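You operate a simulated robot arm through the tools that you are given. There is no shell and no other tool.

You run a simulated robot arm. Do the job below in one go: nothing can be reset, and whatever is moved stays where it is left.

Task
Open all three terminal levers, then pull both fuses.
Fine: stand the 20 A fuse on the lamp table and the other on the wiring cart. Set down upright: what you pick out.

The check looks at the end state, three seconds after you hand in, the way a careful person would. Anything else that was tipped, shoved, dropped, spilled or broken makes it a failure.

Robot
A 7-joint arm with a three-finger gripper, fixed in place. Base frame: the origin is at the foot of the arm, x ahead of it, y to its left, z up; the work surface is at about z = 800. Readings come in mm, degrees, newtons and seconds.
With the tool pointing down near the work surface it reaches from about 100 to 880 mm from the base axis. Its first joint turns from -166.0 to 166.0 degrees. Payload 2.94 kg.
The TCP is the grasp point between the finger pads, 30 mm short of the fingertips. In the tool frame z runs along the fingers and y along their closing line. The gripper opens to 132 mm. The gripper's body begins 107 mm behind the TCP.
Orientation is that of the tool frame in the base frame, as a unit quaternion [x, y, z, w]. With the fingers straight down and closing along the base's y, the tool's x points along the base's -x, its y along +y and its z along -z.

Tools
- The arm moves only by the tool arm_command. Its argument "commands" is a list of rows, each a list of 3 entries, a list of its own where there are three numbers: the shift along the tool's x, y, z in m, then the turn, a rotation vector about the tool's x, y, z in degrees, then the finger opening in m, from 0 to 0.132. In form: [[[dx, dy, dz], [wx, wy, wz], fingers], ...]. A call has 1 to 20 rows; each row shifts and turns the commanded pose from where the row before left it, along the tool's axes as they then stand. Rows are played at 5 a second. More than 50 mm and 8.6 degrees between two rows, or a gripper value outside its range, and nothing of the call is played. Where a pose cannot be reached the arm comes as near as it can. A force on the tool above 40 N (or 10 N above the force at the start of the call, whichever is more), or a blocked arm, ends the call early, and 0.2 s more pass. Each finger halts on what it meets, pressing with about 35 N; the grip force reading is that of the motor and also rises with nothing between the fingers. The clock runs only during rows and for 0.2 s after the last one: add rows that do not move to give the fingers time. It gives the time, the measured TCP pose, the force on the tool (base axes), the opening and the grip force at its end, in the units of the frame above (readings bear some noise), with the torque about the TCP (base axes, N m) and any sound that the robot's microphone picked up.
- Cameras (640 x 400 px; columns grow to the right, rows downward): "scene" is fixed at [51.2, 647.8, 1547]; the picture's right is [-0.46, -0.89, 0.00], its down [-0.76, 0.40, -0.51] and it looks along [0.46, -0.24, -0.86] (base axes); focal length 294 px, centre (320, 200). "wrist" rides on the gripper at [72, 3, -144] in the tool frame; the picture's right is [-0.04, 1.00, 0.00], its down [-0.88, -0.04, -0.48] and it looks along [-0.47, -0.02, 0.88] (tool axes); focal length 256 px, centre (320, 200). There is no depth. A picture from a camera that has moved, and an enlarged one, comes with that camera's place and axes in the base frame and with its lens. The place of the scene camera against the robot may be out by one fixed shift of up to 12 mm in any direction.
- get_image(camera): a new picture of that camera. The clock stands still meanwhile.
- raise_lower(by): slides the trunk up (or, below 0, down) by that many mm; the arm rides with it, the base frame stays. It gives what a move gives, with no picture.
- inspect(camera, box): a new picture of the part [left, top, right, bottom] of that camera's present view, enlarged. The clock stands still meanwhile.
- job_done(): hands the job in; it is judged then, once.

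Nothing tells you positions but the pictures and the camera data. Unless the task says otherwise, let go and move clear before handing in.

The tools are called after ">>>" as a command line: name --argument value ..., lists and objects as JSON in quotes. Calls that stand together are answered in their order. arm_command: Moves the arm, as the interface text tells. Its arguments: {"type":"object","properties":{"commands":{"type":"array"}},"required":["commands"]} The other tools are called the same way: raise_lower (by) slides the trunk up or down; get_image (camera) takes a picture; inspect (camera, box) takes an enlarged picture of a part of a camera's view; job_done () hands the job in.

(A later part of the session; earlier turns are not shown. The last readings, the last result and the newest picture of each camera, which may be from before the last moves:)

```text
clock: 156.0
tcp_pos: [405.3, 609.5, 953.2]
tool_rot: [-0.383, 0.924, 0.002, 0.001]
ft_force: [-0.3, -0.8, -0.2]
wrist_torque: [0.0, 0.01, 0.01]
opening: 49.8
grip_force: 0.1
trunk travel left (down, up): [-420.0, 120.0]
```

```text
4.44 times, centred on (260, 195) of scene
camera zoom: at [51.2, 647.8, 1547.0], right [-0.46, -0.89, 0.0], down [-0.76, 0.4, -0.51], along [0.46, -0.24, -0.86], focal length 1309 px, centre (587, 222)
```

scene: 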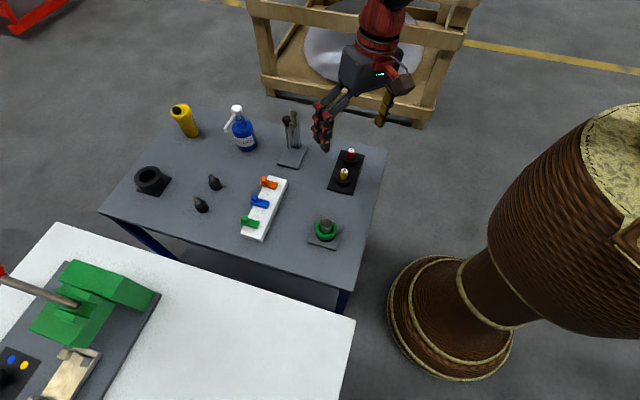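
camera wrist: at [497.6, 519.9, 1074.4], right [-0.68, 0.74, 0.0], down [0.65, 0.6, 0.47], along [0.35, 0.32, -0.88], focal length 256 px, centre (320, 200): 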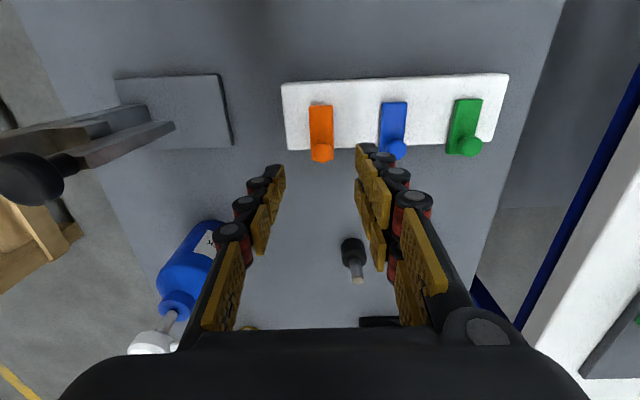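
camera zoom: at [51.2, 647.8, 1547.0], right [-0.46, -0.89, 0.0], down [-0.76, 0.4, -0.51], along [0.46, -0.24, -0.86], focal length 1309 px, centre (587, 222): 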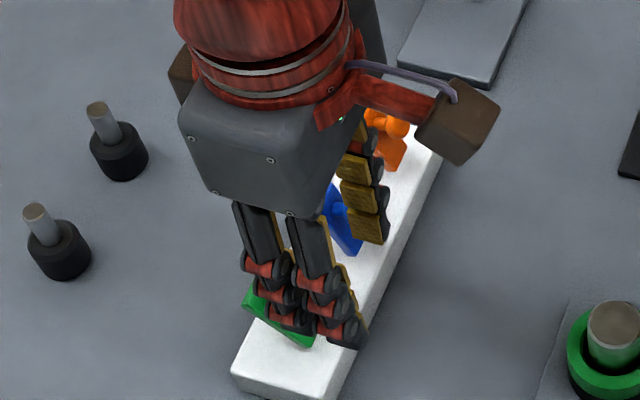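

>>> arm_command --commands '[[[-0.027, -0.0011, 0], [0, 0, 0], 0.0], [[-0.027, -0.0011, 0], [0, 0, 0], 0.0], [[-0.027, -0.0011, 0], [0, 0, 0], 0.0], [[-0.027, -0.0011, 0], [0, 0, 0], 0.0], [[0, 0, 0], [0, 0, 0], 0.0], [[0, 0, 0.036], [0, 0, 0], 0.0], [[0, 0, 0.037], [0, 0, 0], 0.0], [[0, 0, 0], [0, 0, 0], 0.0]]'

>>> inspect --camera "wrist" --box '[220, 80, 440, 220]'

>>> inspect --camera "scene" --box '[220, 150, 300, 240]'

```text
clock: 157.8
tcp_pos: [485.2, 681.1, 879.6]
tool_rot: [-0.383, 0.924, 0.002, 0.001]
ft_force: [-0.4, 0.8, -0.5]
wrist_torque: [0.02, 0.02, 0.0]
opening: 0.1
grip_force: 28.6
trunk travel left (down, up): [-420.0, 120.0]
```

```text
2.86 times, centred on (330, 150) of wrist
camera zoom: at [430.5, 632.3, 1022.4], right [-0.68, 0.74, 0.0], down [0.65, 0.59, 0.48], along [0.35, 0.33, -0.88], focal length 731 px, centre (291, 343)
```

zoom: 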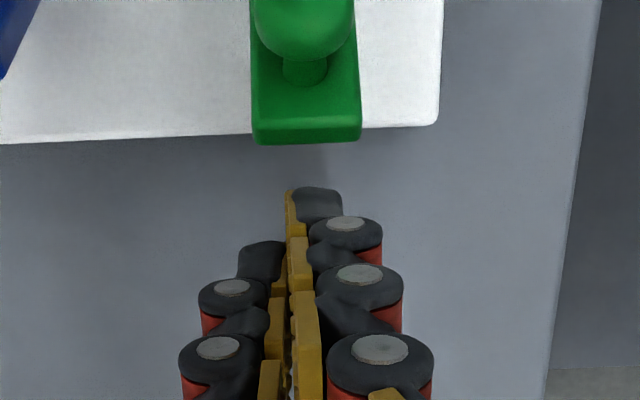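

```text
4.44 times, centred on (260, 195) of scene
camera zoom: at [51.2, 647.8, 1547.0], right [-0.46, -0.89, 0.0], down [-0.76, 0.4, -0.51], along [0.46, -0.24, -0.86], focal length 1309 px, centre (587, 222)
```

zoom: 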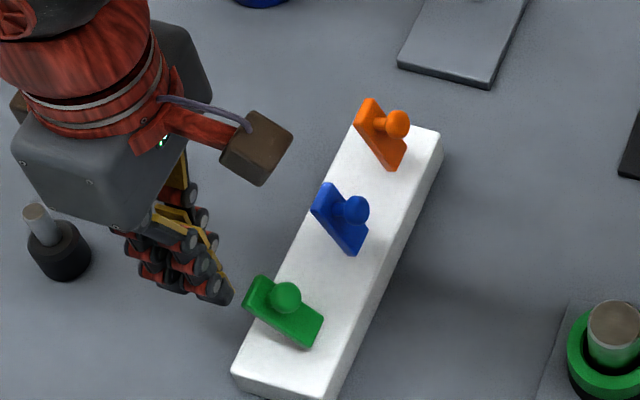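

>>> arm_command --commands '[[[0.008, 0, 0.001], [0, 0, 0], 0.0], [[0.006, 0, -0.0025], [0, 0, 0], 0.0], [[0.0034, 0, -0.0035], [0, 0, 0], 0.0], [[0.0034, 0, -0.003], [0, 0, 0], 0.0], [[0.0034, 0, -0.003], [0, 0, 0], 0.0], [[0.0038, 0, -0.0024], [0, 0, 0], 0.0], [[0.0038, 0, -0.0024], [0, 0, 0], 0.0], [[0.0042, 0, -0.0017], [0, 0, 0], 0.0], [[0.003, 0, 0], [0, 0, 0], 0.0], [[0, 0, 0], [0, 0, 0], 0.0]]'

>>> inspect --camera "wrist" --box '[220, 80, 440, 220]'

>>> inspect --camera "scene" --box '[220, 150, 300, 240]'

```text
clock: 160.0
tcp_pos: [460.1, 659.6, 897.2]
tool_rot: [-0.383, 0.924, 0.004, 0.004]
ft_force: [28.4, 26.6, -9.1]
wrist_torque: [0.39, -0.54, -0.06]
opening: 0.0
grip_force: 28.6
trunk travel left (down, up): [-420.0, 120.0]
```

```text
2.86 times, centred on (330, 150) of wrist
camera zoom: at [407.2, 608.5, 1039.8], right [-0.68, 0.74, 0.0], down [0.65, 0.59, 0.48], along [0.35, 0.33, -0.87], focal length 731 px, centre (291, 343)
```

zoom: 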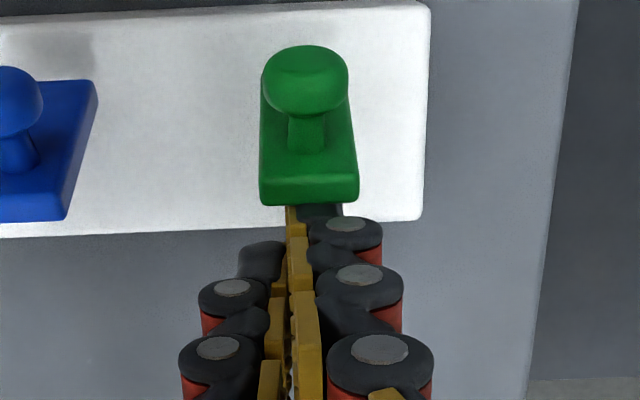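

```text
4.44 times, centred on (260, 195) of scene
camera zoom: at [51.2, 647.8, 1547.0], right [-0.46, -0.89, 0.0], down [-0.76, 0.4, -0.51], along [0.46, -0.24, -0.86], focal length 1309 px, centre (587, 222)
```

zoom: 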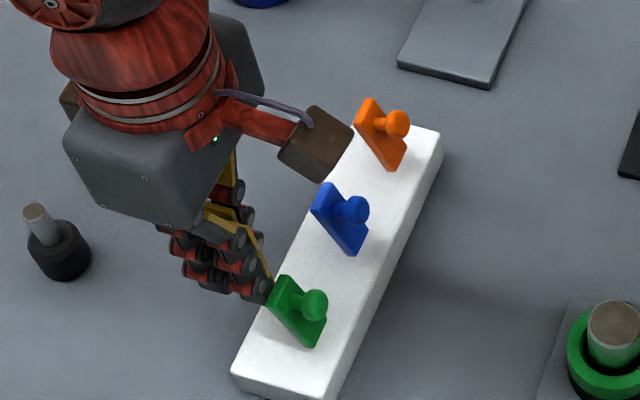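

All three levers are at their open stops. I retreat and take an overview before the fuses.

>>> arm_command --commands '[[[-0.015, 0, 0], [0, 0, 0], 0.0], [[-0.01, 0, 0], [0, 0, 0], 0.0], [[0, 0, 0], [0, 0.5, 0], 0.0], [[0, 0, -0.04], [0, 0, 0], 0.03], [[0, 0, -0.04], [0, 0, 0], 0.06], [[0, 0, -0.03], [0, 0, 0], 0.06], [[0, 0, 0], [0, 0, 0], 0.06], [[0, 0, 0], [0, 0, 0], 0.06]]'

>>> get_image --camera "wrist"

>>> inspect --camera "scene" --box '[220, 130, 380, 260]'

```text
clock: 161.8
tcp_pos: [474.2, 672.4, 1006.8]
tool_rot: [-0.383, 0.924, 0.001, -0.003]
ft_force: [0.4, -0.6, -0.9]
wrist_torque: [-0.01, 0.0, -0.01]
opening: 60.1
grip_force: 0.2
trunk travel left (down, up): [-420.0, 120.0]
```

```text
taken
camera wrist: at [422.0, 623.5, 1150.6], right [-0.68, 0.74, 0.0], down [0.65, 0.6, 0.47], along [0.35, 0.32, -0.88], focal length 256 px, centre (320, 200)
```

wrist: 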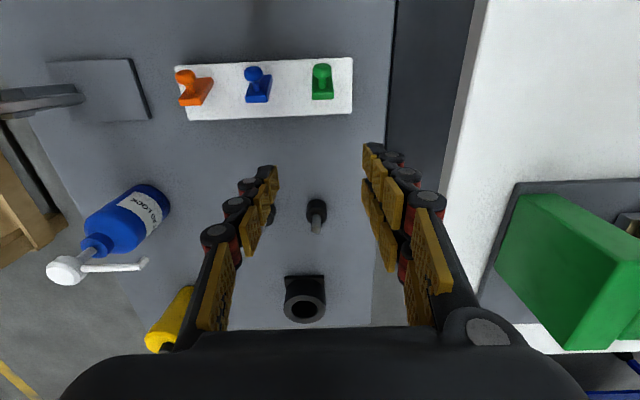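

```text
3.08 times, centred on (300, 195) of scene
camera zoom: at [51.2, 647.8, 1547.0], right [-0.46, -0.89, 0.0], down [-0.76, 0.4, -0.51], along [0.46, -0.24, -0.86], focal length 906 px, centre (382, 215)
```

zoom: 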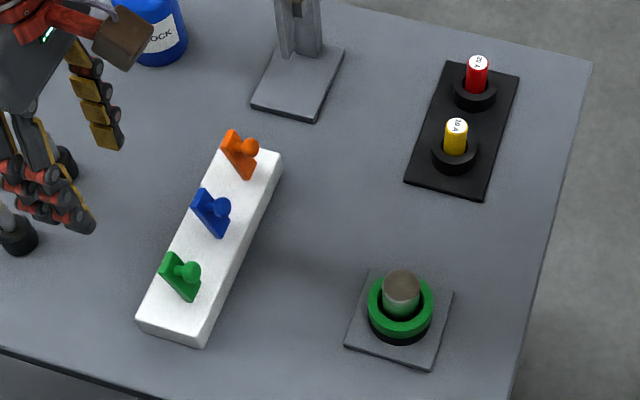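

Now to the fuses: fly over the fuse holder with the tool vertical and look closely.

>>> arm_command --commands '[[[0.0288, -0.037, 0], [0, -0.3, 0], 0.06], [[0.0288, -0.037, 0], [0, 0, 0], 0.06], [[0.0288, -0.037, 0], [0, 0, 0], 0.06], [[0.0288, -0.037, 0], [0, 0, 0], 0.06], [[0.0288, -0.037, 0], [0, 0, 0], 0.06], [[0.0288, -0.037, 0], [0, 0, 0], 0.06], [[0.0288, -0.037, 0], [0, 0, 0], 0.06], [[0.0288, -0.037, 0], [0, 0, 0], 0.06], [[0, 0, 0], [0, 0, 0], 0.06], [[0, 0, 0], [0, 0, 0], 0.06]]'

>>> get_image --camera "wrist"

>>> inspect --camera "wrist" --box '[230, 100, 470, 250]'

```text
clock: 164.0
tcp_pos: [520.3, 300.7, 1005.0]
tool_rot: [-0.382, 0.924, 0.002, 0.0]
ft_force: [0.6, -0.6, -0.1]
wrist_torque: [0.04, 0.0, 0.01]
opening: 60.3
grip_force: 0.0
trunk travel left (down, up): [-420.0, 120.0]
```

```text
taken
camera wrist: at [468.4, 251.2, 1148.6], right [-0.68, 0.74, 0.0], down [0.65, 0.59, 0.48], along [0.35, 0.32, -0.88], focal length 256 px, centre (320, 200)
```

wrist: 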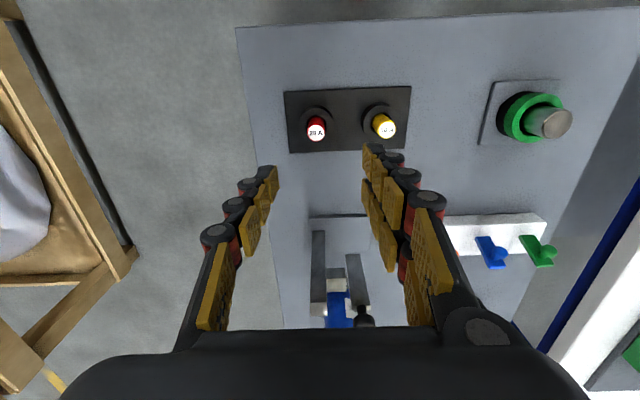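

```text
2.67 times, centred on (350, 175) of wrist
camera zoom: at [468.4, 251.2, 1148.6], right [-0.68, 0.74, 0.0], down [0.65, 0.59, 0.48], along [0.35, 0.32, -0.88], focal length 683 px, centre (240, 267)
```

zoom: 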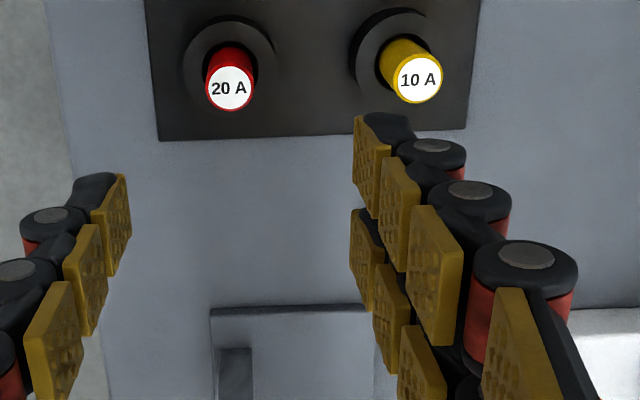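

The 20 A fuse top is near (524, 296, 857) and the 10 A one 80 mm from it. I descend partway over the red one to refine.

>>> arm_command --commands '[[[0, -0.0057, 0.025], [0, 0, 0], 0.05], [[0, 0, 0.03], [0, 0, 0], 0.05], [[0, 0, 0.03], [0, 0, 0], 0.05], [[0, 0, 0], [0, 0, 0], 0.05], [[0, 0, 0], [0, 0, 0], 0.05]]'

>>> inspect --camera "wrist" --box '[220, 60, 460, 210]'

>>> inspect --camera "scene" --box '[300, 100, 400, 220]'

```text
clock: 165.2
tcp_pos: [525.3, 296.8, 920.1]
tool_rot: [-0.383, 0.924, 0.002, 0.001]
ft_force: [-0.7, 0.2, -1.0]
wrist_torque: [0.0, 0.04, 0.0]
opening: 50.1
grip_force: 0.1
trunk travel left (down, up): [-420.0, 120.0]
```

```text
2.67 times, centred on (340, 135) of wrist
camera zoom: at [472.4, 247.2, 1063.9], right [-0.68, 0.74, 0.0], down [0.65, 0.59, 0.48], along [0.35, 0.32, -0.88], focal length 683 px, centre (267, 373)
```

zoom: 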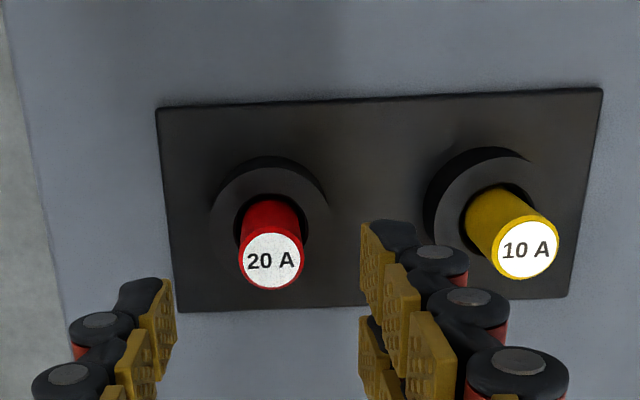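

```text
3.33 times, centred on (350, 160) of scene
camera zoom: at [51.2, 647.8, 1547.0], right [-0.46, -0.89, 0.0], down [-0.76, 0.4, -0.51], along [0.46, -0.24, -0.86], focal length 982 px, centre (220, 333)
```

zoom: 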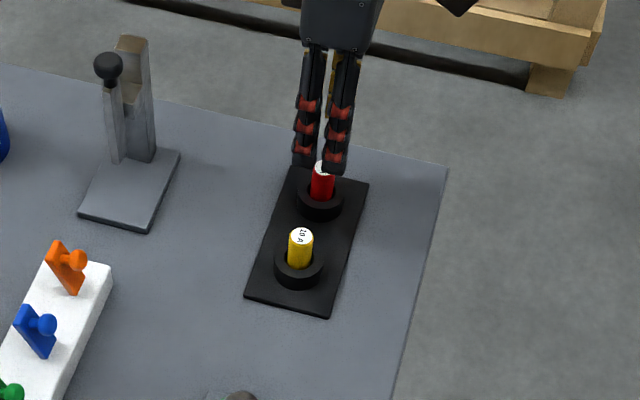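

>>> arm_command --commands '[[[0.0008, 0.0006, 0.022], [0, 0, 0], 0.05], [[0, 0, 0.0225], [0, 0, 0], 0.05], [[0, 0, 0.0225], [0, 0, 0], 0.05], [[0, 0, 0], [0, 0, 0], 0.05], [[0, 0, 0], [0, 0, 0], 0.05]]'

>>> inspect --camera "wrist" --box '[220, 80, 440, 220]'

>>> inspect --camera "scene" --box '[310, 100, 390, 190]'

```text
clock: 166.4
tcp_pos: [522.1, 296.8, 853.5]
tool_rot: [-0.383, 0.924, 0.002, 0.0]
ft_force: [0.4, -0.1, -0.4]
wrist_torque: [0.0, 0.01, 0.03]
opening: 50.1
grip_force: 0.1
trunk travel left (down, up): [-420.0, 120.0]
```

```text
2.86 times, centred on (330, 150) of wrist
camera zoom: at [470.9, 247.1, 997.4], right [-0.68, 0.74, 0.0], down [0.65, 0.59, 0.48], along [0.35, 0.32, -0.88], focal length 731 px, centre (291, 343)
```

zoom: 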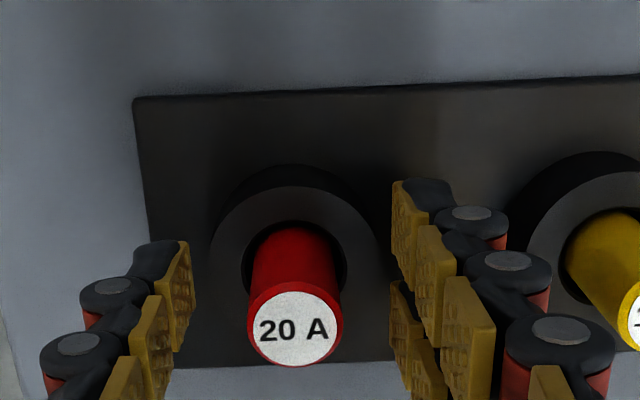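

```text
4.44 times, centred on (350, 145) of scene
camera zoom: at [51.2, 647.8, 1547.0], right [-0.46, -0.89, 0.0], down [-0.76, 0.4, -0.51], along [0.46, -0.24, -0.86], focal length 1309 px, centre (187, 444)
```

zoom: 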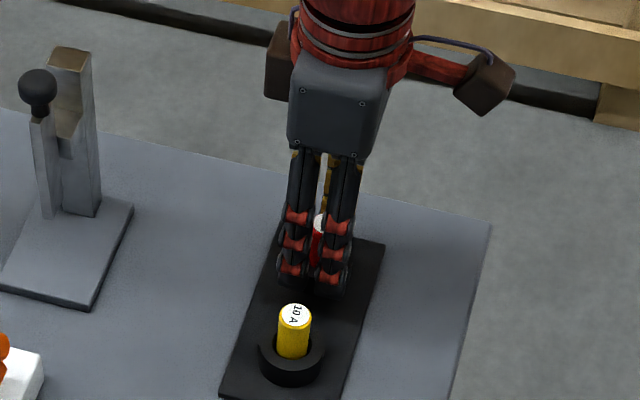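

>>> arm_command --commands '[[[0, 0, 0], [0, 0, 0], 0.012], [[0, 0, 0], [0, 0, 0], 0.012], [[0, 0, 0], [0, 0, 0], 0.012], [[0, 0, 0], [0, 0, 0], 0.012], [[0, 0, 0], [0, 0, 0], 0.012]]'

>>> inspect --camera "wrist" --box '[220, 80, 440, 220]'

```text
clock: 167.6
tcp_pos: [523.2, 296.1, 854.6]
tool_rot: [-0.383, 0.924, 0.001, 0.0]
ft_force: [-5.9, 8.3, -0.1]
wrist_torque: [0.3, 0.29, -0.37]
opening: 37.5
grip_force: 44.8
trunk travel left (down, up): [-420.0, 120.0]
```

```text
2.86 times, centred on (330, 150) of wrist
camera zoom: at [470.4, 247.8, 997.4], right [-0.68, 0.74, 0.0], down [0.65, 0.59, 0.48], along [0.35, 0.32, -0.88], focal length 731 px, centre (291, 343)
```

zoom: 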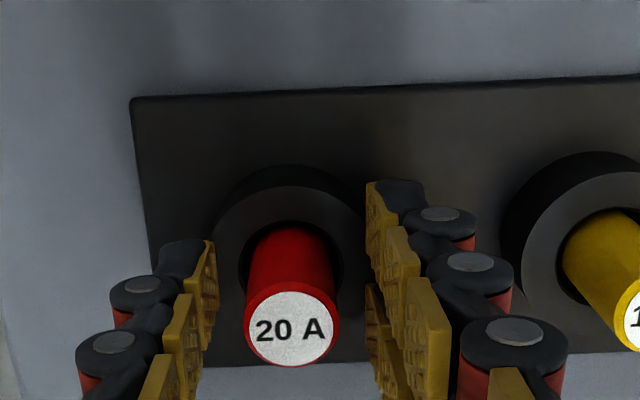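

The fingertips met the holder's collar rather than the fuse. I open, rise 12 mm and close again.

>>> arm_command --commands '[[[0, 0, 0], [0, 0, 0], 0.05], [[0, 0, 0], [0, 0, 0], 0.05], [[0, 0, -0.012], [0, 0, 0], 0.05], [[0, 0, 0], [0, 0, 0], 0.05], [[0, 0, 0], [0, 0, 0], 0.012], [[0, 0, 0], [0, 0, 0], 0.012], [[0, 0, 0], [0, 0, 0], 0.012], [[0, 0, 0], [0, 0, 0], 0.012], [[0, 0, 0], [0, 0, 0], 0.012]]'

>>> inspect --camera "wrist" --box '[220, 80, 440, 220]'

>>> inspect --camera "scene" --box '[310, 100, 390, 190]'

```text
clock: 169.6
tcp_pos: [524.3, 297.4, 866.1]
tool_rot: [-0.383, 0.924, 0.003, 0.0]
ft_force: [0.8, -0.2, 0.1]
wrist_torque: [0.01, -0.02, 0.01]
opening: 18.5
grip_force: 34.9
trunk travel left (down, up): [-420.0, 120.0]
```

```text
2.86 times, centred on (330, 150) of wrist
camera zoom: at [471.3, 247.0, 1009.7], right [-0.68, 0.74, 0.0], down [0.65, 0.59, 0.48], along [0.35, 0.32, -0.88], focal length 731 px, centre (291, 343)
```

zoom: 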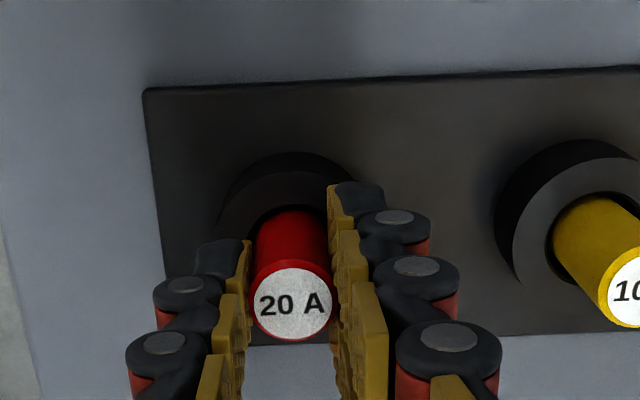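

```text
4.44 times, centred on (350, 145) of scene
camera zoom: at [51.2, 647.8, 1547.0], right [-0.46, -0.89, 0.0], down [-0.76, 0.4, -0.51], along [0.46, -0.24, -0.86], focal length 1309 px, centre (187, 444)
```

zoom: 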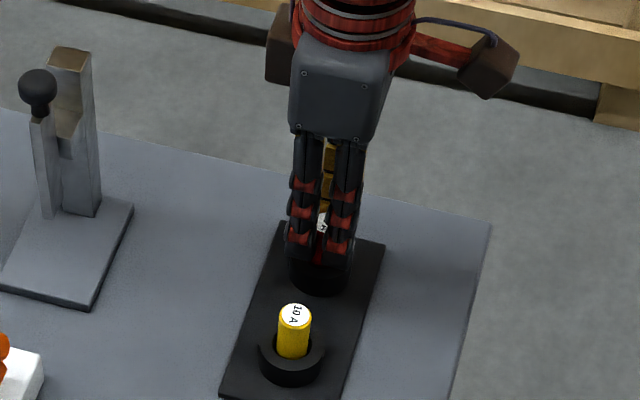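

Gripped the 20 A fuse (18.5 mm). Pulling it straight up in small steps.

>>> arm_command --commands '[[[0, 0, -0.004], [0, 0, 0], 0.012], [[0, 0, -0.004], [0, 0, 0], 0.012], [[0, 0, -0.004], [0, 0, 0], 0.012], [[0, 0, 0], [0, 0, 0], 0.012]]'

>>> inspect --camera "wrist" --box '[220, 80, 440, 220]'

```text
clock: 170.6
tcp_pos: [524.7, 296.3, 879.0]
tool_rot: [-0.382, 0.924, 0.001, 0.0]
ft_force: [0.1, 0.5, -0.7]
wrist_torque: [0.01, 0.0, -0.01]
opening: 18.4
grip_force: 34.9
trunk travel left (down, up): [-420.0, 120.0]
```

```text
2.86 times, centred on (330, 150) of wrist
camera zoom: at [471.1, 246.7, 1021.5], right [-0.68, 0.74, 0.0], down [0.65, 0.59, 0.48], along [0.35, 0.32, -0.88], focal length 731 px, centre (291, 343)
```

zoom: 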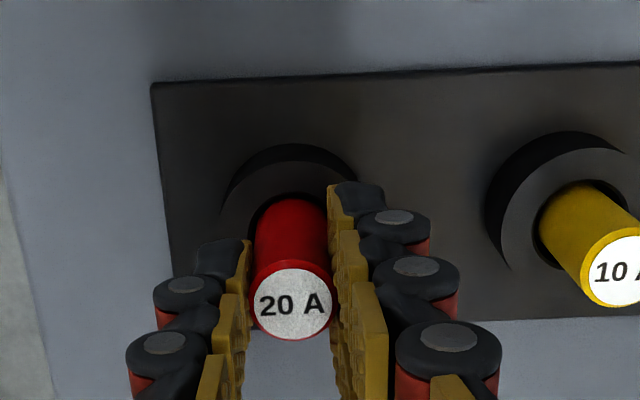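

>>> arm_command --commands '[[[0, 0, -0.01], [0, 0, 0], 0.012], [[0, 0, -0.02], [0, 0, 0], 0.012], [[0, 0, -0.03], [0, 0, 0], 0.012], [[0, 0, -0.03], [0, 0, 0], 0.012], [[0, 0, -0.03], [0, 0, 0], 0.012], [[0, 0, 0], [0, 0, 0], 0.012]]'

>>> get_image --camera "wrist"

>>> inspect --camera "scene" --box '[310, 50, 400, 190]'

```text
clock: 172.0
tcp_pos: [523.6, 295.6, 995.7]
tool_rot: [-0.383, 0.924, 0.002, 0.0]
ft_force: [0.0, 0.3, -0.8]
wrist_torque: [0.0, -0.03, 0.0]
opening: 18.6
grip_force: 34.5
trunk travel left (down, up): [-420.0, 120.0]
```

```text
taken
camera wrist: at [471.2, 246.5, 1141.1], right [-0.68, 0.74, 0.0], down [0.65, 0.59, 0.48], along [0.35, 0.32, -0.88], focal length 256 px, centre (320, 200)
```

wrist: 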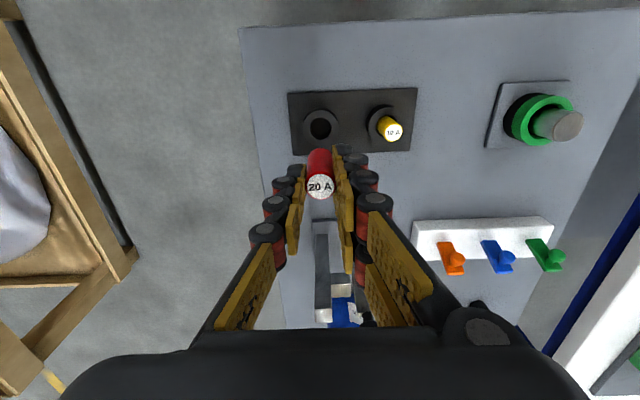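

```text
2.86 times, centred on (355, 120) of scene
camera zoom: at [51.2, 647.8, 1547.0], right [-0.46, -0.89, 0.0], down [-0.76, 0.4, -0.51], along [0.46, -0.24, -0.86], focal length 842 px, centre (220, 429)
```

zoom: 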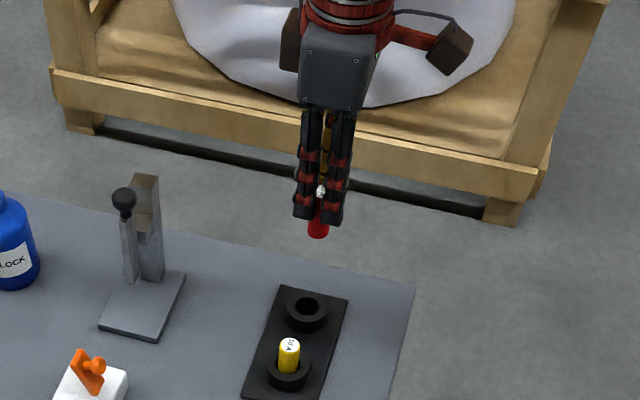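

>>> inspect --camera "wrist" --box '[280, 130, 360, 210]'

>>> inspect --camera "scene" --box '[340, 90, 370, 130]'

```text
5.00 times, centred on (320, 170) of wrist
camera zoom: at [471.2, 246.5, 1141.1], right [-0.68, 0.74, 0.0], down [0.65, 0.59, 0.48], along [0.35, 0.32, -0.88], focal length 1280 px, centre (320, 350)
```

zoom: 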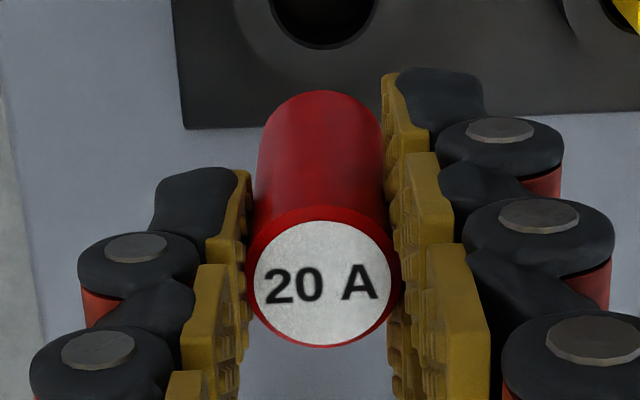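

```text
10.00 times, centred on (355, 110) of scene
camera zoom: at [51.2, 647.8, 1547.0], right [-0.46, -0.89, 0.0], down [-0.76, 0.4, -0.51], along [0.46, -0.24, -0.86], focal length 2945 px, centre (-30, 1100)
```

zoom: 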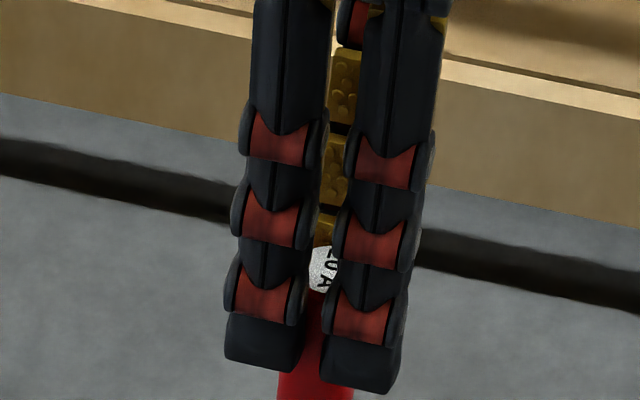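

The fuse is about 50 mm long and held firmly. Now I carry it at z ≈ 996 over to the empty near corner of the white table and look before lowering.

>>> arm_command --commands '[[[0.001, 0.02, 0], [0, 0, 0], 0.012], [[0.001, 0.03, 0], [0, 0, 0], 0.012], [[0.001, 0.03, 0], [0, 0, 0], 0.012], [[0.001, 0.03, 0], [0, 0, 0], 0.012], [[0.001, 0.03, 0], [0, 0, 0], 0.012], [[0.001, 0.03, 0], [0, 0, 0], 0.012], [[0.001, 0.03, 0], [0, 0, 0], 0.012], [[0.001, 0.03, 0], [0, 0, 0], 0.012], [[0.001, 0.03, 0], [0, 0, 0], 0.012], [[0.001, 0.03, 0], [0, 0, 0], 0.012], [[0.001, 0.03, 0], [0, 0, 0], 0.012], [[0.001, 0.03, 0], [0, 0, 0], 0.012], [[0.001, 0.03, 0], [0, 0, 0], 0.012], [[0.001, 0.03, 0], [0, 0, 0], 0.012], [[0.001, 0.03, 0], [0, 0, 0], 0.012], [[0.001, 0.02, 0], [0, 0, 0], 0.012], [[0, 0, 0], [0, 0, 0], 0.012]]'

>>> get_image --camera "wrist"

>>> get_image --camera "scene"

```text
clock: 175.6
tcp_pos: [187.5, 610.1, 998.7]
tool_rot: [-0.383, 0.924, 0.003, -0.001]
ft_force: [-0.4, 0.6, -0.5]
wrist_torque: [-0.02, 0.02, 0.02]
opening: 18.6
grip_force: 34.9
trunk travel left (down, up): [-420.0, 120.0]
```

```text
taken
camera wrist: at [133.8, 560.5, 1142.5], right [-0.68, 0.74, 0.0], down [0.65, 0.59, 0.48], along [0.35, 0.32, -0.88], focal length 256 px, centre (320, 200)
```

wrist: 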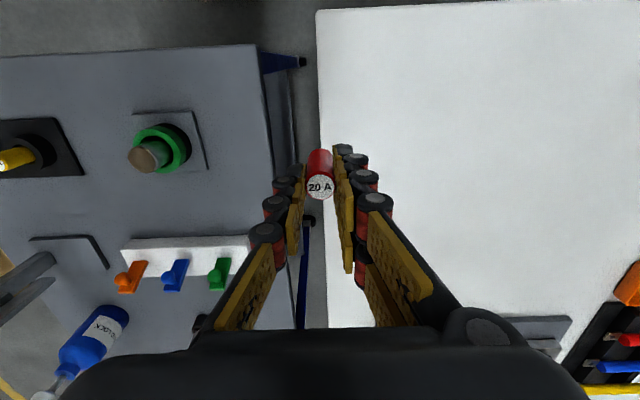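

```text
taken
```

scene: 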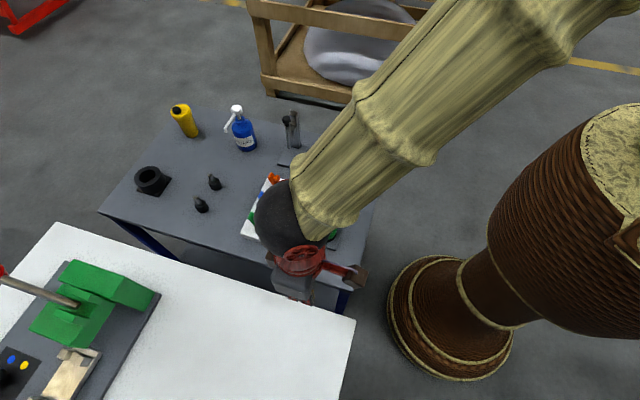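

>>> arm_command --commands '[[[0, 0.028, 0], [0, 0, 0], 0.012], [[0, 0.029, 0], [0, 0, 0], 0.012], [[0, 0.029, 0], [0, 0, 0], 0.012], [[0, 0, 0], [0, 0, 0], 0.012], [[0, 0, 0], [0, 0, 0], 0.012]]'

>>> get_image --camera "wrist"

>>> inspect --camera "wrist" --box '[160, 0, 360, 120]'

>>> get_image --camera "scene"

```text
clock: 176.8
tcp_pos: [125.9, 670.6, 999.4]
tool_rot: [-0.383, 0.924, 0.001, 0.0]
ft_force: [-0.3, -0.4, -0.3]
wrist_torque: [0.02, -0.01, -0.02]
opening: 18.8
grip_force: 35.1
trunk travel left (down, up): [-420.0, 120.0]
```

```text
taken
camera wrist: at [73.0, 621.0, 1143.1], right [-0.68, 0.74, 0.0], down [0.65, 0.59, 0.48], along [0.35, 0.32, -0.88], focal length 256 px, centre (320, 200)
```

wrist: 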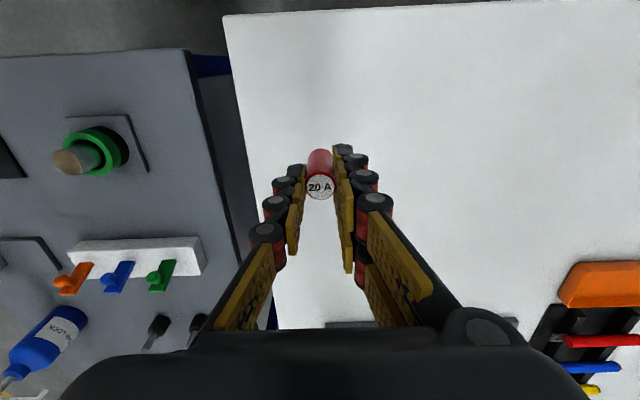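

```text
3.20 times, centred on (260, 60) of wrist
camera zoom: at [73.0, 621.0, 1143.1], right [-0.68, 0.74, 0.0], down [0.65, 0.59, 0.48], along [0.35, 0.32, -0.88], focal length 819 px, centre (512, 648)
```

zoom: 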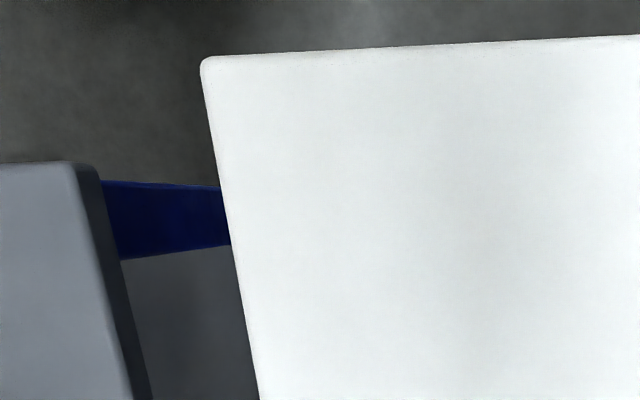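

```text
taken
```

scene: 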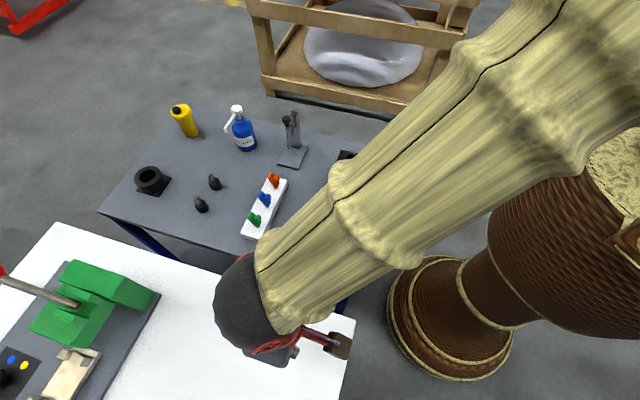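

>>> arm_command --commands '[[[0, 0, 0.02], [0, 0, 0], 0.012], [[0, 0, 0.02], [0, 0, 0], 0.012], [[0, 0, 0.02], [0, 0, 0], 0.012], [[0, 0, 0.008], [0, 0, 0], 0.012], [[0, 0, 0], [0, 0, 0], 0.012]]'

>>> inspect --camera "wrist" --box '[240, 90, 400, 210]'

```text
clock: 178.0
tcp_pos: [125.6, 669.4, 931.6]
tool_rot: [-0.383, 0.924, 0.003, 0.0]
ft_force: [0.7, 0.9, -0.2]
wrist_torque: [0.02, -0.01, -0.04]
opening: 18.4
grip_force: 35.1
trunk travel left (down, up): [-420.0, 120.0]
```

```text
3.33 times, centred on (320, 150) of wrist
camera zoom: at [73.3, 621.0, 1074.6], right [-0.68, 0.74, 0.0], down [0.65, 0.59, 0.48], along [0.35, 0.32, -0.88], focal length 853 px, centre (320, 367)
```

zoom: 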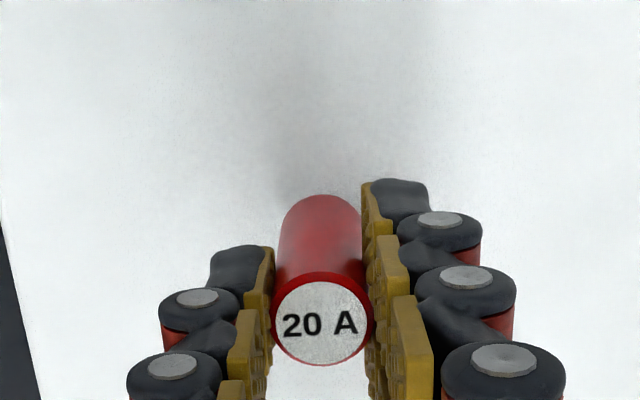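

>>> arm_command --commands '[[[0, 0, 0.004], [0, 0, 0], 0.012], [[0, 0, 0.004], [0, 0, 0], 0.012], [[0, 0, 0.003], [0, 0, 0], 0.012], [[0, 0, 0], [0, 0, 0], 0.012]]'

>>> arm_command --commands '[[[0, 0, 0.002], [0, 0, 0], 0.012], [[0, 0, 0.002], [0, 0, 0], 0.012], [[0, 0, 0], [0, 0, 0], 0.012]]'

>>> inspect --camera "wrist" --box '[240, 90, 400, 210]'

```text
clock: 179.0
tcp_pos: [126.0, 670.9, 921.2]
tool_rot: [-0.383, 0.924, 0.002, 0.0]
ft_force: [-1.0, 0.1, -0.5]
wrist_torque: [0.01, 0.0, 0.01]
opening: 18.4
grip_force: 34.8
trunk travel left (down, up): [-420.0, 120.0]
```

```text
clock: 179.8
tcp_pos: [125.5, 670.3, 920.0]
tool_rot: [-0.383, 0.924, 0.004, 0.001]
ft_force: [0.1, -5.6, 28.9]
wrist_torque: [-0.3, -0.01, -0.01]
opening: 18.6
grip_force: 34.6
trunk travel left (down, up): [-420.0, 120.0]
```

```text
3.33 times, centred on (320, 150) of wrist
camera zoom: at [73.3, 620.9, 1063.0], right [-0.68, 0.74, 0.01], down [0.65, 0.59, 0.48], along [0.35, 0.33, -0.88], focal length 853 px, centre (320, 367)
```

zoom: 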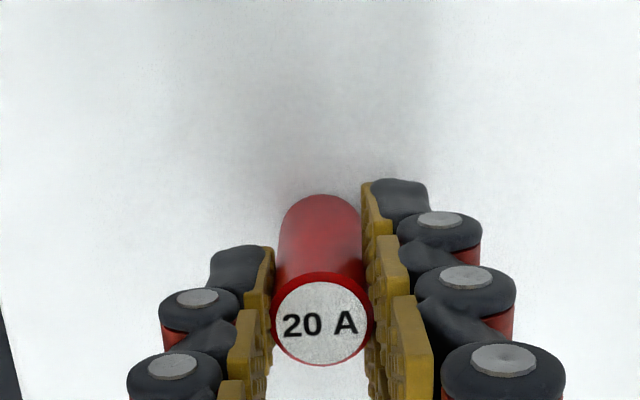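

Contact felt on the white table. I relieve the pressure, then open the fingers gently.

>>> arm_command --commands '[[[0, 0, -0.0015], [0, 0, 0], 0.012], [[0, 0, -0.0015], [0, 0, 0], 0.012], [[0, 0, 0], [0, 0, 0], 0.012]]'

```text
clock: 180.6
tcp_pos: [126.9, 671.7, 919.8]
tool_rot: [-0.382, 0.924, 0.003, 0.001]
ft_force: [2.5, 3.4, 14.7]
wrist_torque: [0.19, -0.14, 0.01]
opening: 18.2
grip_force: 34.4
trunk travel left (down, up): [-420.0, 120.0]
```

>>> arm_command --commands '[[[0, 0, -0.001], [0, 0, 0], 0.012], [[0, 0, 0], [0, 0, 0], 0.012]]'

```text
clock: 181.2
tcp_pos: [125.4, 670.7, 918.5]
tool_rot: [-0.383, 0.924, 0.001, 0.0]
ft_force: [0.6, 2.8, 7.8]
wrist_torque: [0.14, -0.05, 0.0]
opening: 18.5
grip_force: 34.9
trunk travel left (down, up): [-420.0, 120.0]
```

>>> arm_command --commands '[[[0, 0, -0.0007], [0, 0, 0], 0.012], [[0, 0, 0], [0, 0, 0], 0.012], [[0, 0, 0], [0, 0, 0], 0.02], [[0, 0, 0], [0, 0, 0], 0.022], [[0, 0, 0], [0, 0, 0], 0.025], [[0, 0, 0], [0, 0, 0], 0.03], [[0, 0, 0], [0, 0, 0], 0.04], [[0, 0, 0], [0, 0, 0], 0.05], [[0, 0, 0], [0, 0, 0], 0.05]]'

>>> inspect --camera "wrist" --box '[220, 80, 440, 220]'

```text
clock: 183.2
tcp_pos: [126.5, 671.4, 920.6]
tool_rot: [-0.383, 0.924, 0.002, 0.001]
ft_force: [0.0, 0.0, -0.1]
wrist_torque: [-0.02, -0.04, 0.02]
opening: 49.9
grip_force: 0.1
trunk travel left (down, up): [-420.0, 120.0]
```

```text
2.86 times, centred on (330, 150) of wrist
camera zoom: at [73.2, 621.7, 1064.4], right [-0.68, 0.74, 0.0], down [0.65, 0.59, 0.48], along [0.35, 0.32, -0.88], focal length 731 px, centre (291, 343)
```

zoom: 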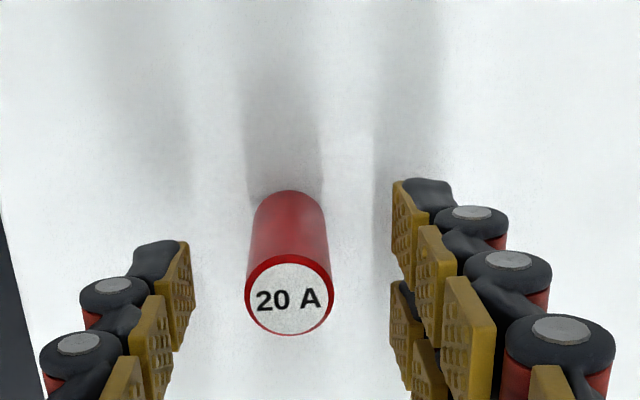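

The 20 A fuse stands free on the white table. I retreat straight up and check it from above.

>>> arm_command --commands '[[[0, 0, -0.01], [0, 0, 0], 0.06], [[0, 0, -0.02], [0, 0, 0], 0.06], [[0, 0, -0.03], [0, 0, 0], 0.06], [[0, 0, -0.03], [0, 0, 0], 0.06], [[0, 0, 0], [0, 0, 0], 0.06], [[0, 0, 0], [0, 0, 0], 0.06]]'

>>> get_image --camera "wrist"

>>> inspect --camera "scene" --box '[0, 396, 640, 400]'

```text
clock: 184.6
tcp_pos: [125.7, 671.1, 1011.9]
tool_rot: [-0.384, 0.924, 0.001, 0.0]
ft_force: [-0.1, -0.4, 1.1]
wrist_torque: [-0.01, 0.01, -0.01]
opening: 60.0
grip_force: 0.1
trunk travel left (down, up): [-420.0, 120.0]
```

```text
taken
camera wrist: at [72.9, 621.3, 1155.1], right [-0.68, 0.74, 0.0], down [0.65, 0.59, 0.48], along [0.35, 0.32, -0.88], focal length 256 px, centre (320, 200)
```

wrist: 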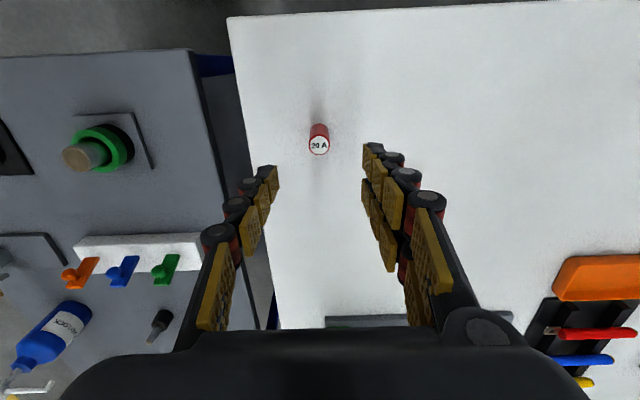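

```text
1.00 times, centred on (320, 398) of scene (not enlarged: the box is as wide or as high as the picture)
camera zoom: at [51.2, 647.8, 1547.0], right [-0.46, -0.89, 0.0], down [-0.76, 0.4, -0.51], along [0.46, -0.24, -0.86], focal length 294 px, centre (320, 2)
```

zoom: 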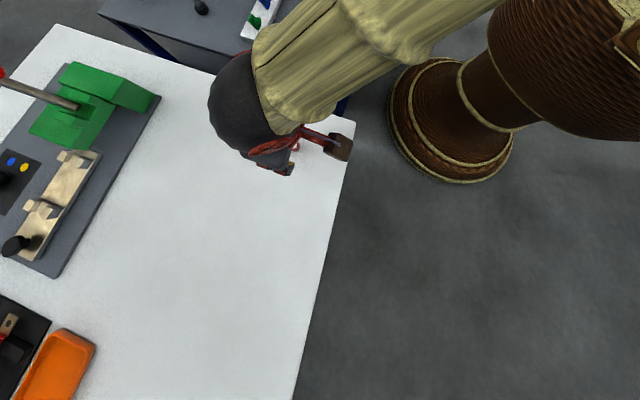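

>>> inspect --camera "wrist" --box '[636, 0, 640, 400]'

>>> inspect --camera "scene" --box '[0, 0, 4, 400]'

```text
1.00 times, centred on (638, 200) of wrist (not enlarged: the box is as wide or as high as the picture)
camera zoom: at [72.9, 621.3, 1155.1], right [-0.68, 0.74, 0.0], down [0.65, 0.59, 0.48], along [0.35, 0.32, -0.88], focal length 256 px, centre (2, 200)
```

zoom: 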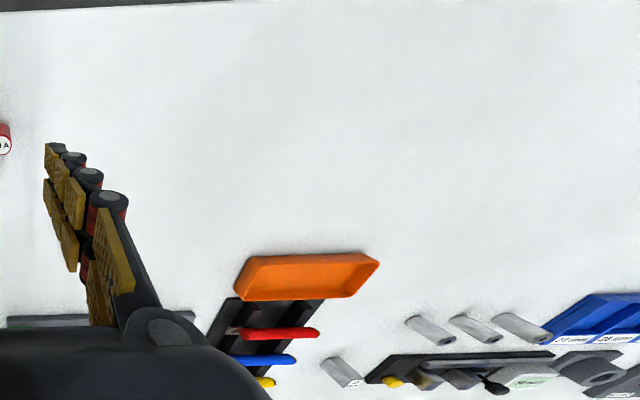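

```text
1.00 times, centred on (2, 200) of scene (not enlarged: the box is as wide or as high as the picture)
camera zoom: at [51.2, 647.8, 1547.0], right [-0.46, -0.89, 0.0], down [-0.76, 0.4, -0.51], along [0.46, -0.24, -0.86], focal length 294 px, centre (638, 200)
```

zoom: 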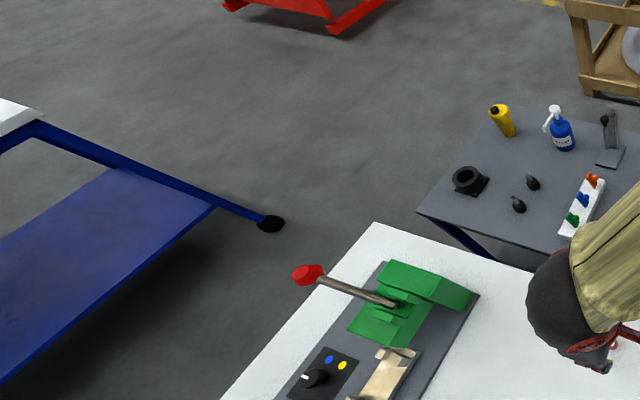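

Now back for the 10 A fuse.

>>> arm_command --commands '[[[-0.0013, -0.0389, 0], [0, 0, 0], 0.06], [[-0.0013, -0.0389, 0], [0, 0, 0], 0.06], [[-0.0013, -0.0389, 0], [0, 0, 0], 0.06], [[-0.0013, -0.0389, 0], [0, 0, 0], 0.06], [[-0.0013, -0.0389, 0], [0, 0, 0], 0.06], [[-0.0013, -0.0389, 0], [0, 0, 0], 0.06], [[-0.0013, -0.0389, 0], [0, 0, 0], 0.06], [[-0.0013, -0.0389, 0], [0, 0, 0], 0.06], [[-0.0013, -0.0389, 0], [0, 0, 0], 0.06], [[-0.0013, -0.0389, 0], [0, 0, 0], 0.06], [[-0.0013, -0.0389, 0], [0, 0, 0], 0.06], [[-0.0013, -0.0389, 0], [0, 0, 0], 0.06], [[0, 0, 0.03], [0, 0, 0], 0.05], [[0, 0, 0.03], [0, 0, 0], 0.05], [[0, 0, 0.03], [0, 0, 0], 0.05], [[0, 0, 0], [0, 0, 0], 0.05]]'

>>> inspect --camera "wrist" --box '[220, 60, 460, 210]'

>>> get_image --camera "scene"

```text
clock: 188.0
tcp_pos: [468.6, 351.1, 919.6]
tool_rot: [-0.382, 0.924, 0.002, 0.001]
ft_force: [0.5, 0.0, 0.7]
wrist_torque: [-0.01, -0.05, 0.02]
opening: 49.8
grip_force: 0.0
trunk travel left (down, up): [-420.0, 120.0]
```

```text
2.67 times, centred on (340, 135) of wrist
camera zoom: at [414.0, 302.1, 1063.5], right [-0.68, 0.74, 0.0], down [0.65, 0.59, 0.48], along [0.35, 0.32, -0.88], focal length 683 px, centre (267, 373)
```

zoom: 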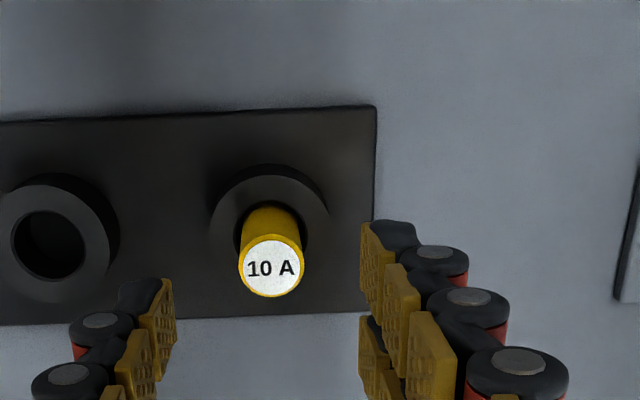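

```text
taken
```

scene: 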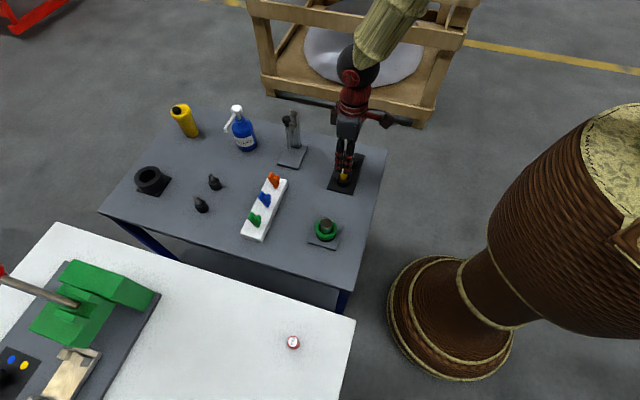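

>>> arm_command --commands '[[[0, 0.0008, 0.018], [0, 0, 0], 0.05], [[0, 0, 0.018], [0, 0, 0], 0.05], [[0, 0, 0.0175], [0, 0, 0], 0.05], [[0, 0, 0], [0, 0, 0], 0.05], [[0, 0, 0], [0, 0, 0], 0.012], [[0, 0, 0], [0, 0, 0], 0.012], [[0, 0, 0], [0, 0, 0], 0.012], [[0, 0, 0], [0, 0, 0], 0.012], [[0, 0, 0], [0, 0, 0], 0.012]]'

>>> inspect --camera "wrist" --box '[220, 80, 440, 220]'

```text
clock: 190.0
tcp_pos: [467.6, 352.9, 866.7]
tool_rot: [-0.384, 0.924, 0.002, 0.0]
ft_force: [0.1, -0.1, -0.4]
wrist_torque: [-0.01, -0.05, 0.03]
opening: 18.8
grip_force: 34.8
trunk travel left (down, up): [-420.0, 120.0]
```

```text
2.86 times, centred on (330, 150) of wrist
camera zoom: at [414.0, 303.0, 1010.1], right [-0.68, 0.74, 0.0], down [0.65, 0.59, 0.48], along [0.35, 0.32, -0.88], focal length 731 px, centre (291, 343)
```

zoom: 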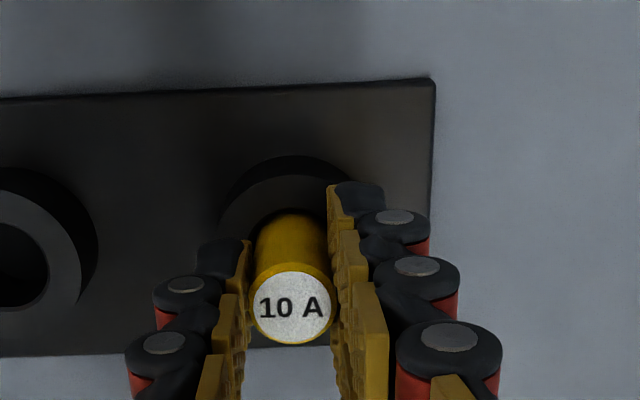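

Gripped the 10 A fuse. Lifting it out.

>>> arm_command --commands '[[[0, 0, -0.004], [0, 0, 0], 0.012], [[0, 0, -0.004], [0, 0, 0], 0.012], [[0, 0, -0.008], [0, 0, 0], 0.012], [[0, 0, -0.02], [0, 0, 0], 0.012], [[0, 0, -0.025], [0, 0, 0], 0.012], [[0, 0, -0.025], [0, 0, 0], 0.012], [[0, 0, 0], [0, 0, 0], 0.012]]'

>>> get_image --camera "wrist"

```text
clock: 191.6
tcp_pos: [466.5, 352.8, 952.6]
tool_rot: [-0.382, 0.924, 0.002, -0.001]
ft_force: [0.2, 0.8, -0.4]
wrist_torque: [0.01, -0.02, 0.0]
opening: 18.8
grip_force: 34.6
trunk travel left (down, up): [-420.0, 120.0]
```

```text
taken
camera wrist: at [413.8, 302.2, 1095.6], right [-0.68, 0.74, 0.0], down [0.65, 0.59, 0.48], along [0.35, 0.32, -0.88], focal length 256 px, centre (320, 200)
```

wrist: 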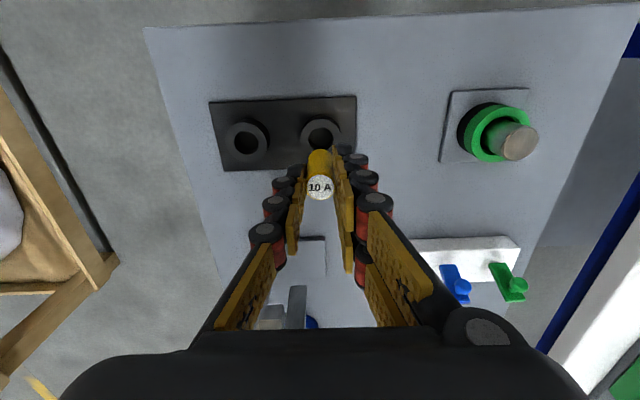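

>>> arm_command --commands '[[[-0.0189, 0.0226, 0], [0, 0, 0], 0.012], [[-0.0189, 0.0226, 0], [0, 0, 0], 0.012], [[-0.0189, 0.0226, 0], [0, 0, 0], 0.012], [[-0.0189, 0.0226, 0], [0, 0, 0], 0.012], [[0, 0, 0], [0, 0, 0], 0.012], [[0, 0, 0.02], [0, 0, 0], 0.012], [[0, 0, 0.02], [0, 0, 0], 0.012], [[0, 0, 0.02], [0, 0, 0], 0.012], [[0, 0, 0.012], [0, 0, 0], 0.012], [[0, 0, 0], [0, 0, 0], 0.012]]'

>>> get_image --camera "wrist"

>>> inspect --camera "scene" --box '[220, 120, 400, 260]'

```text
clock: 193.8
tcp_pos: [457.1, 470.4, 879.8]
tool_rot: [-0.383, 0.924, 0.002, 0.0]
ft_force: [0.0, -0.7, 1.3]
wrist_torque: [-0.04, 0.02, 0.02]
opening: 18.3
grip_force: 34.6
trunk travel left (down, up): [-420.0, 120.0]
```

```text
taken
camera wrist: at [404.3, 420.4, 1023.8], right [-0.68, 0.74, 0.0], down [0.65, 0.59, 0.48], along [0.35, 0.32, -0.88], focal length 256 px, centre (320, 200)
```

wrist: 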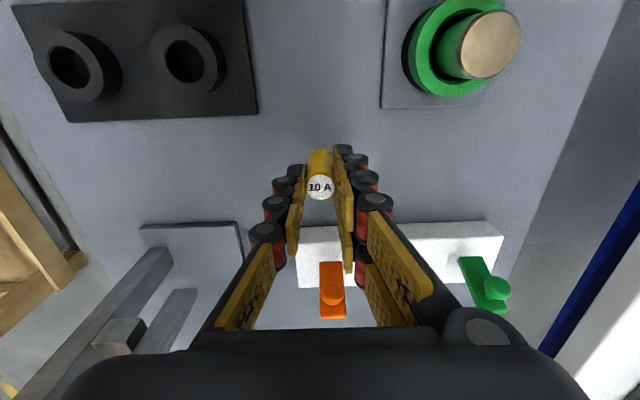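

```text
2.86 times, centred on (310, 190) of scene
camera zoom: at [51.2, 647.8, 1547.0], right [-0.46, -0.89, 0.0], down [-0.76, 0.4, -0.51], along [0.46, -0.24, -0.86], focal length 842 px, centre (349, 229)
```

zoom: 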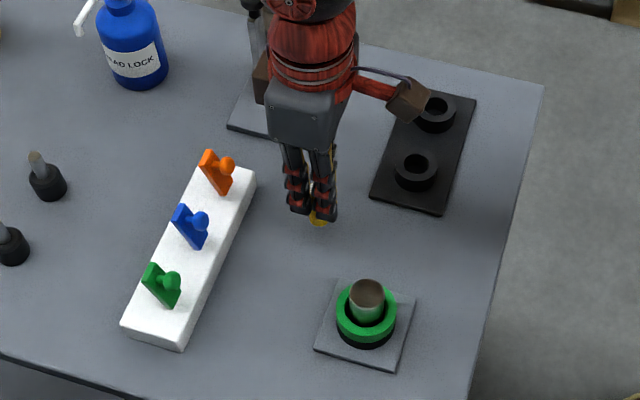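

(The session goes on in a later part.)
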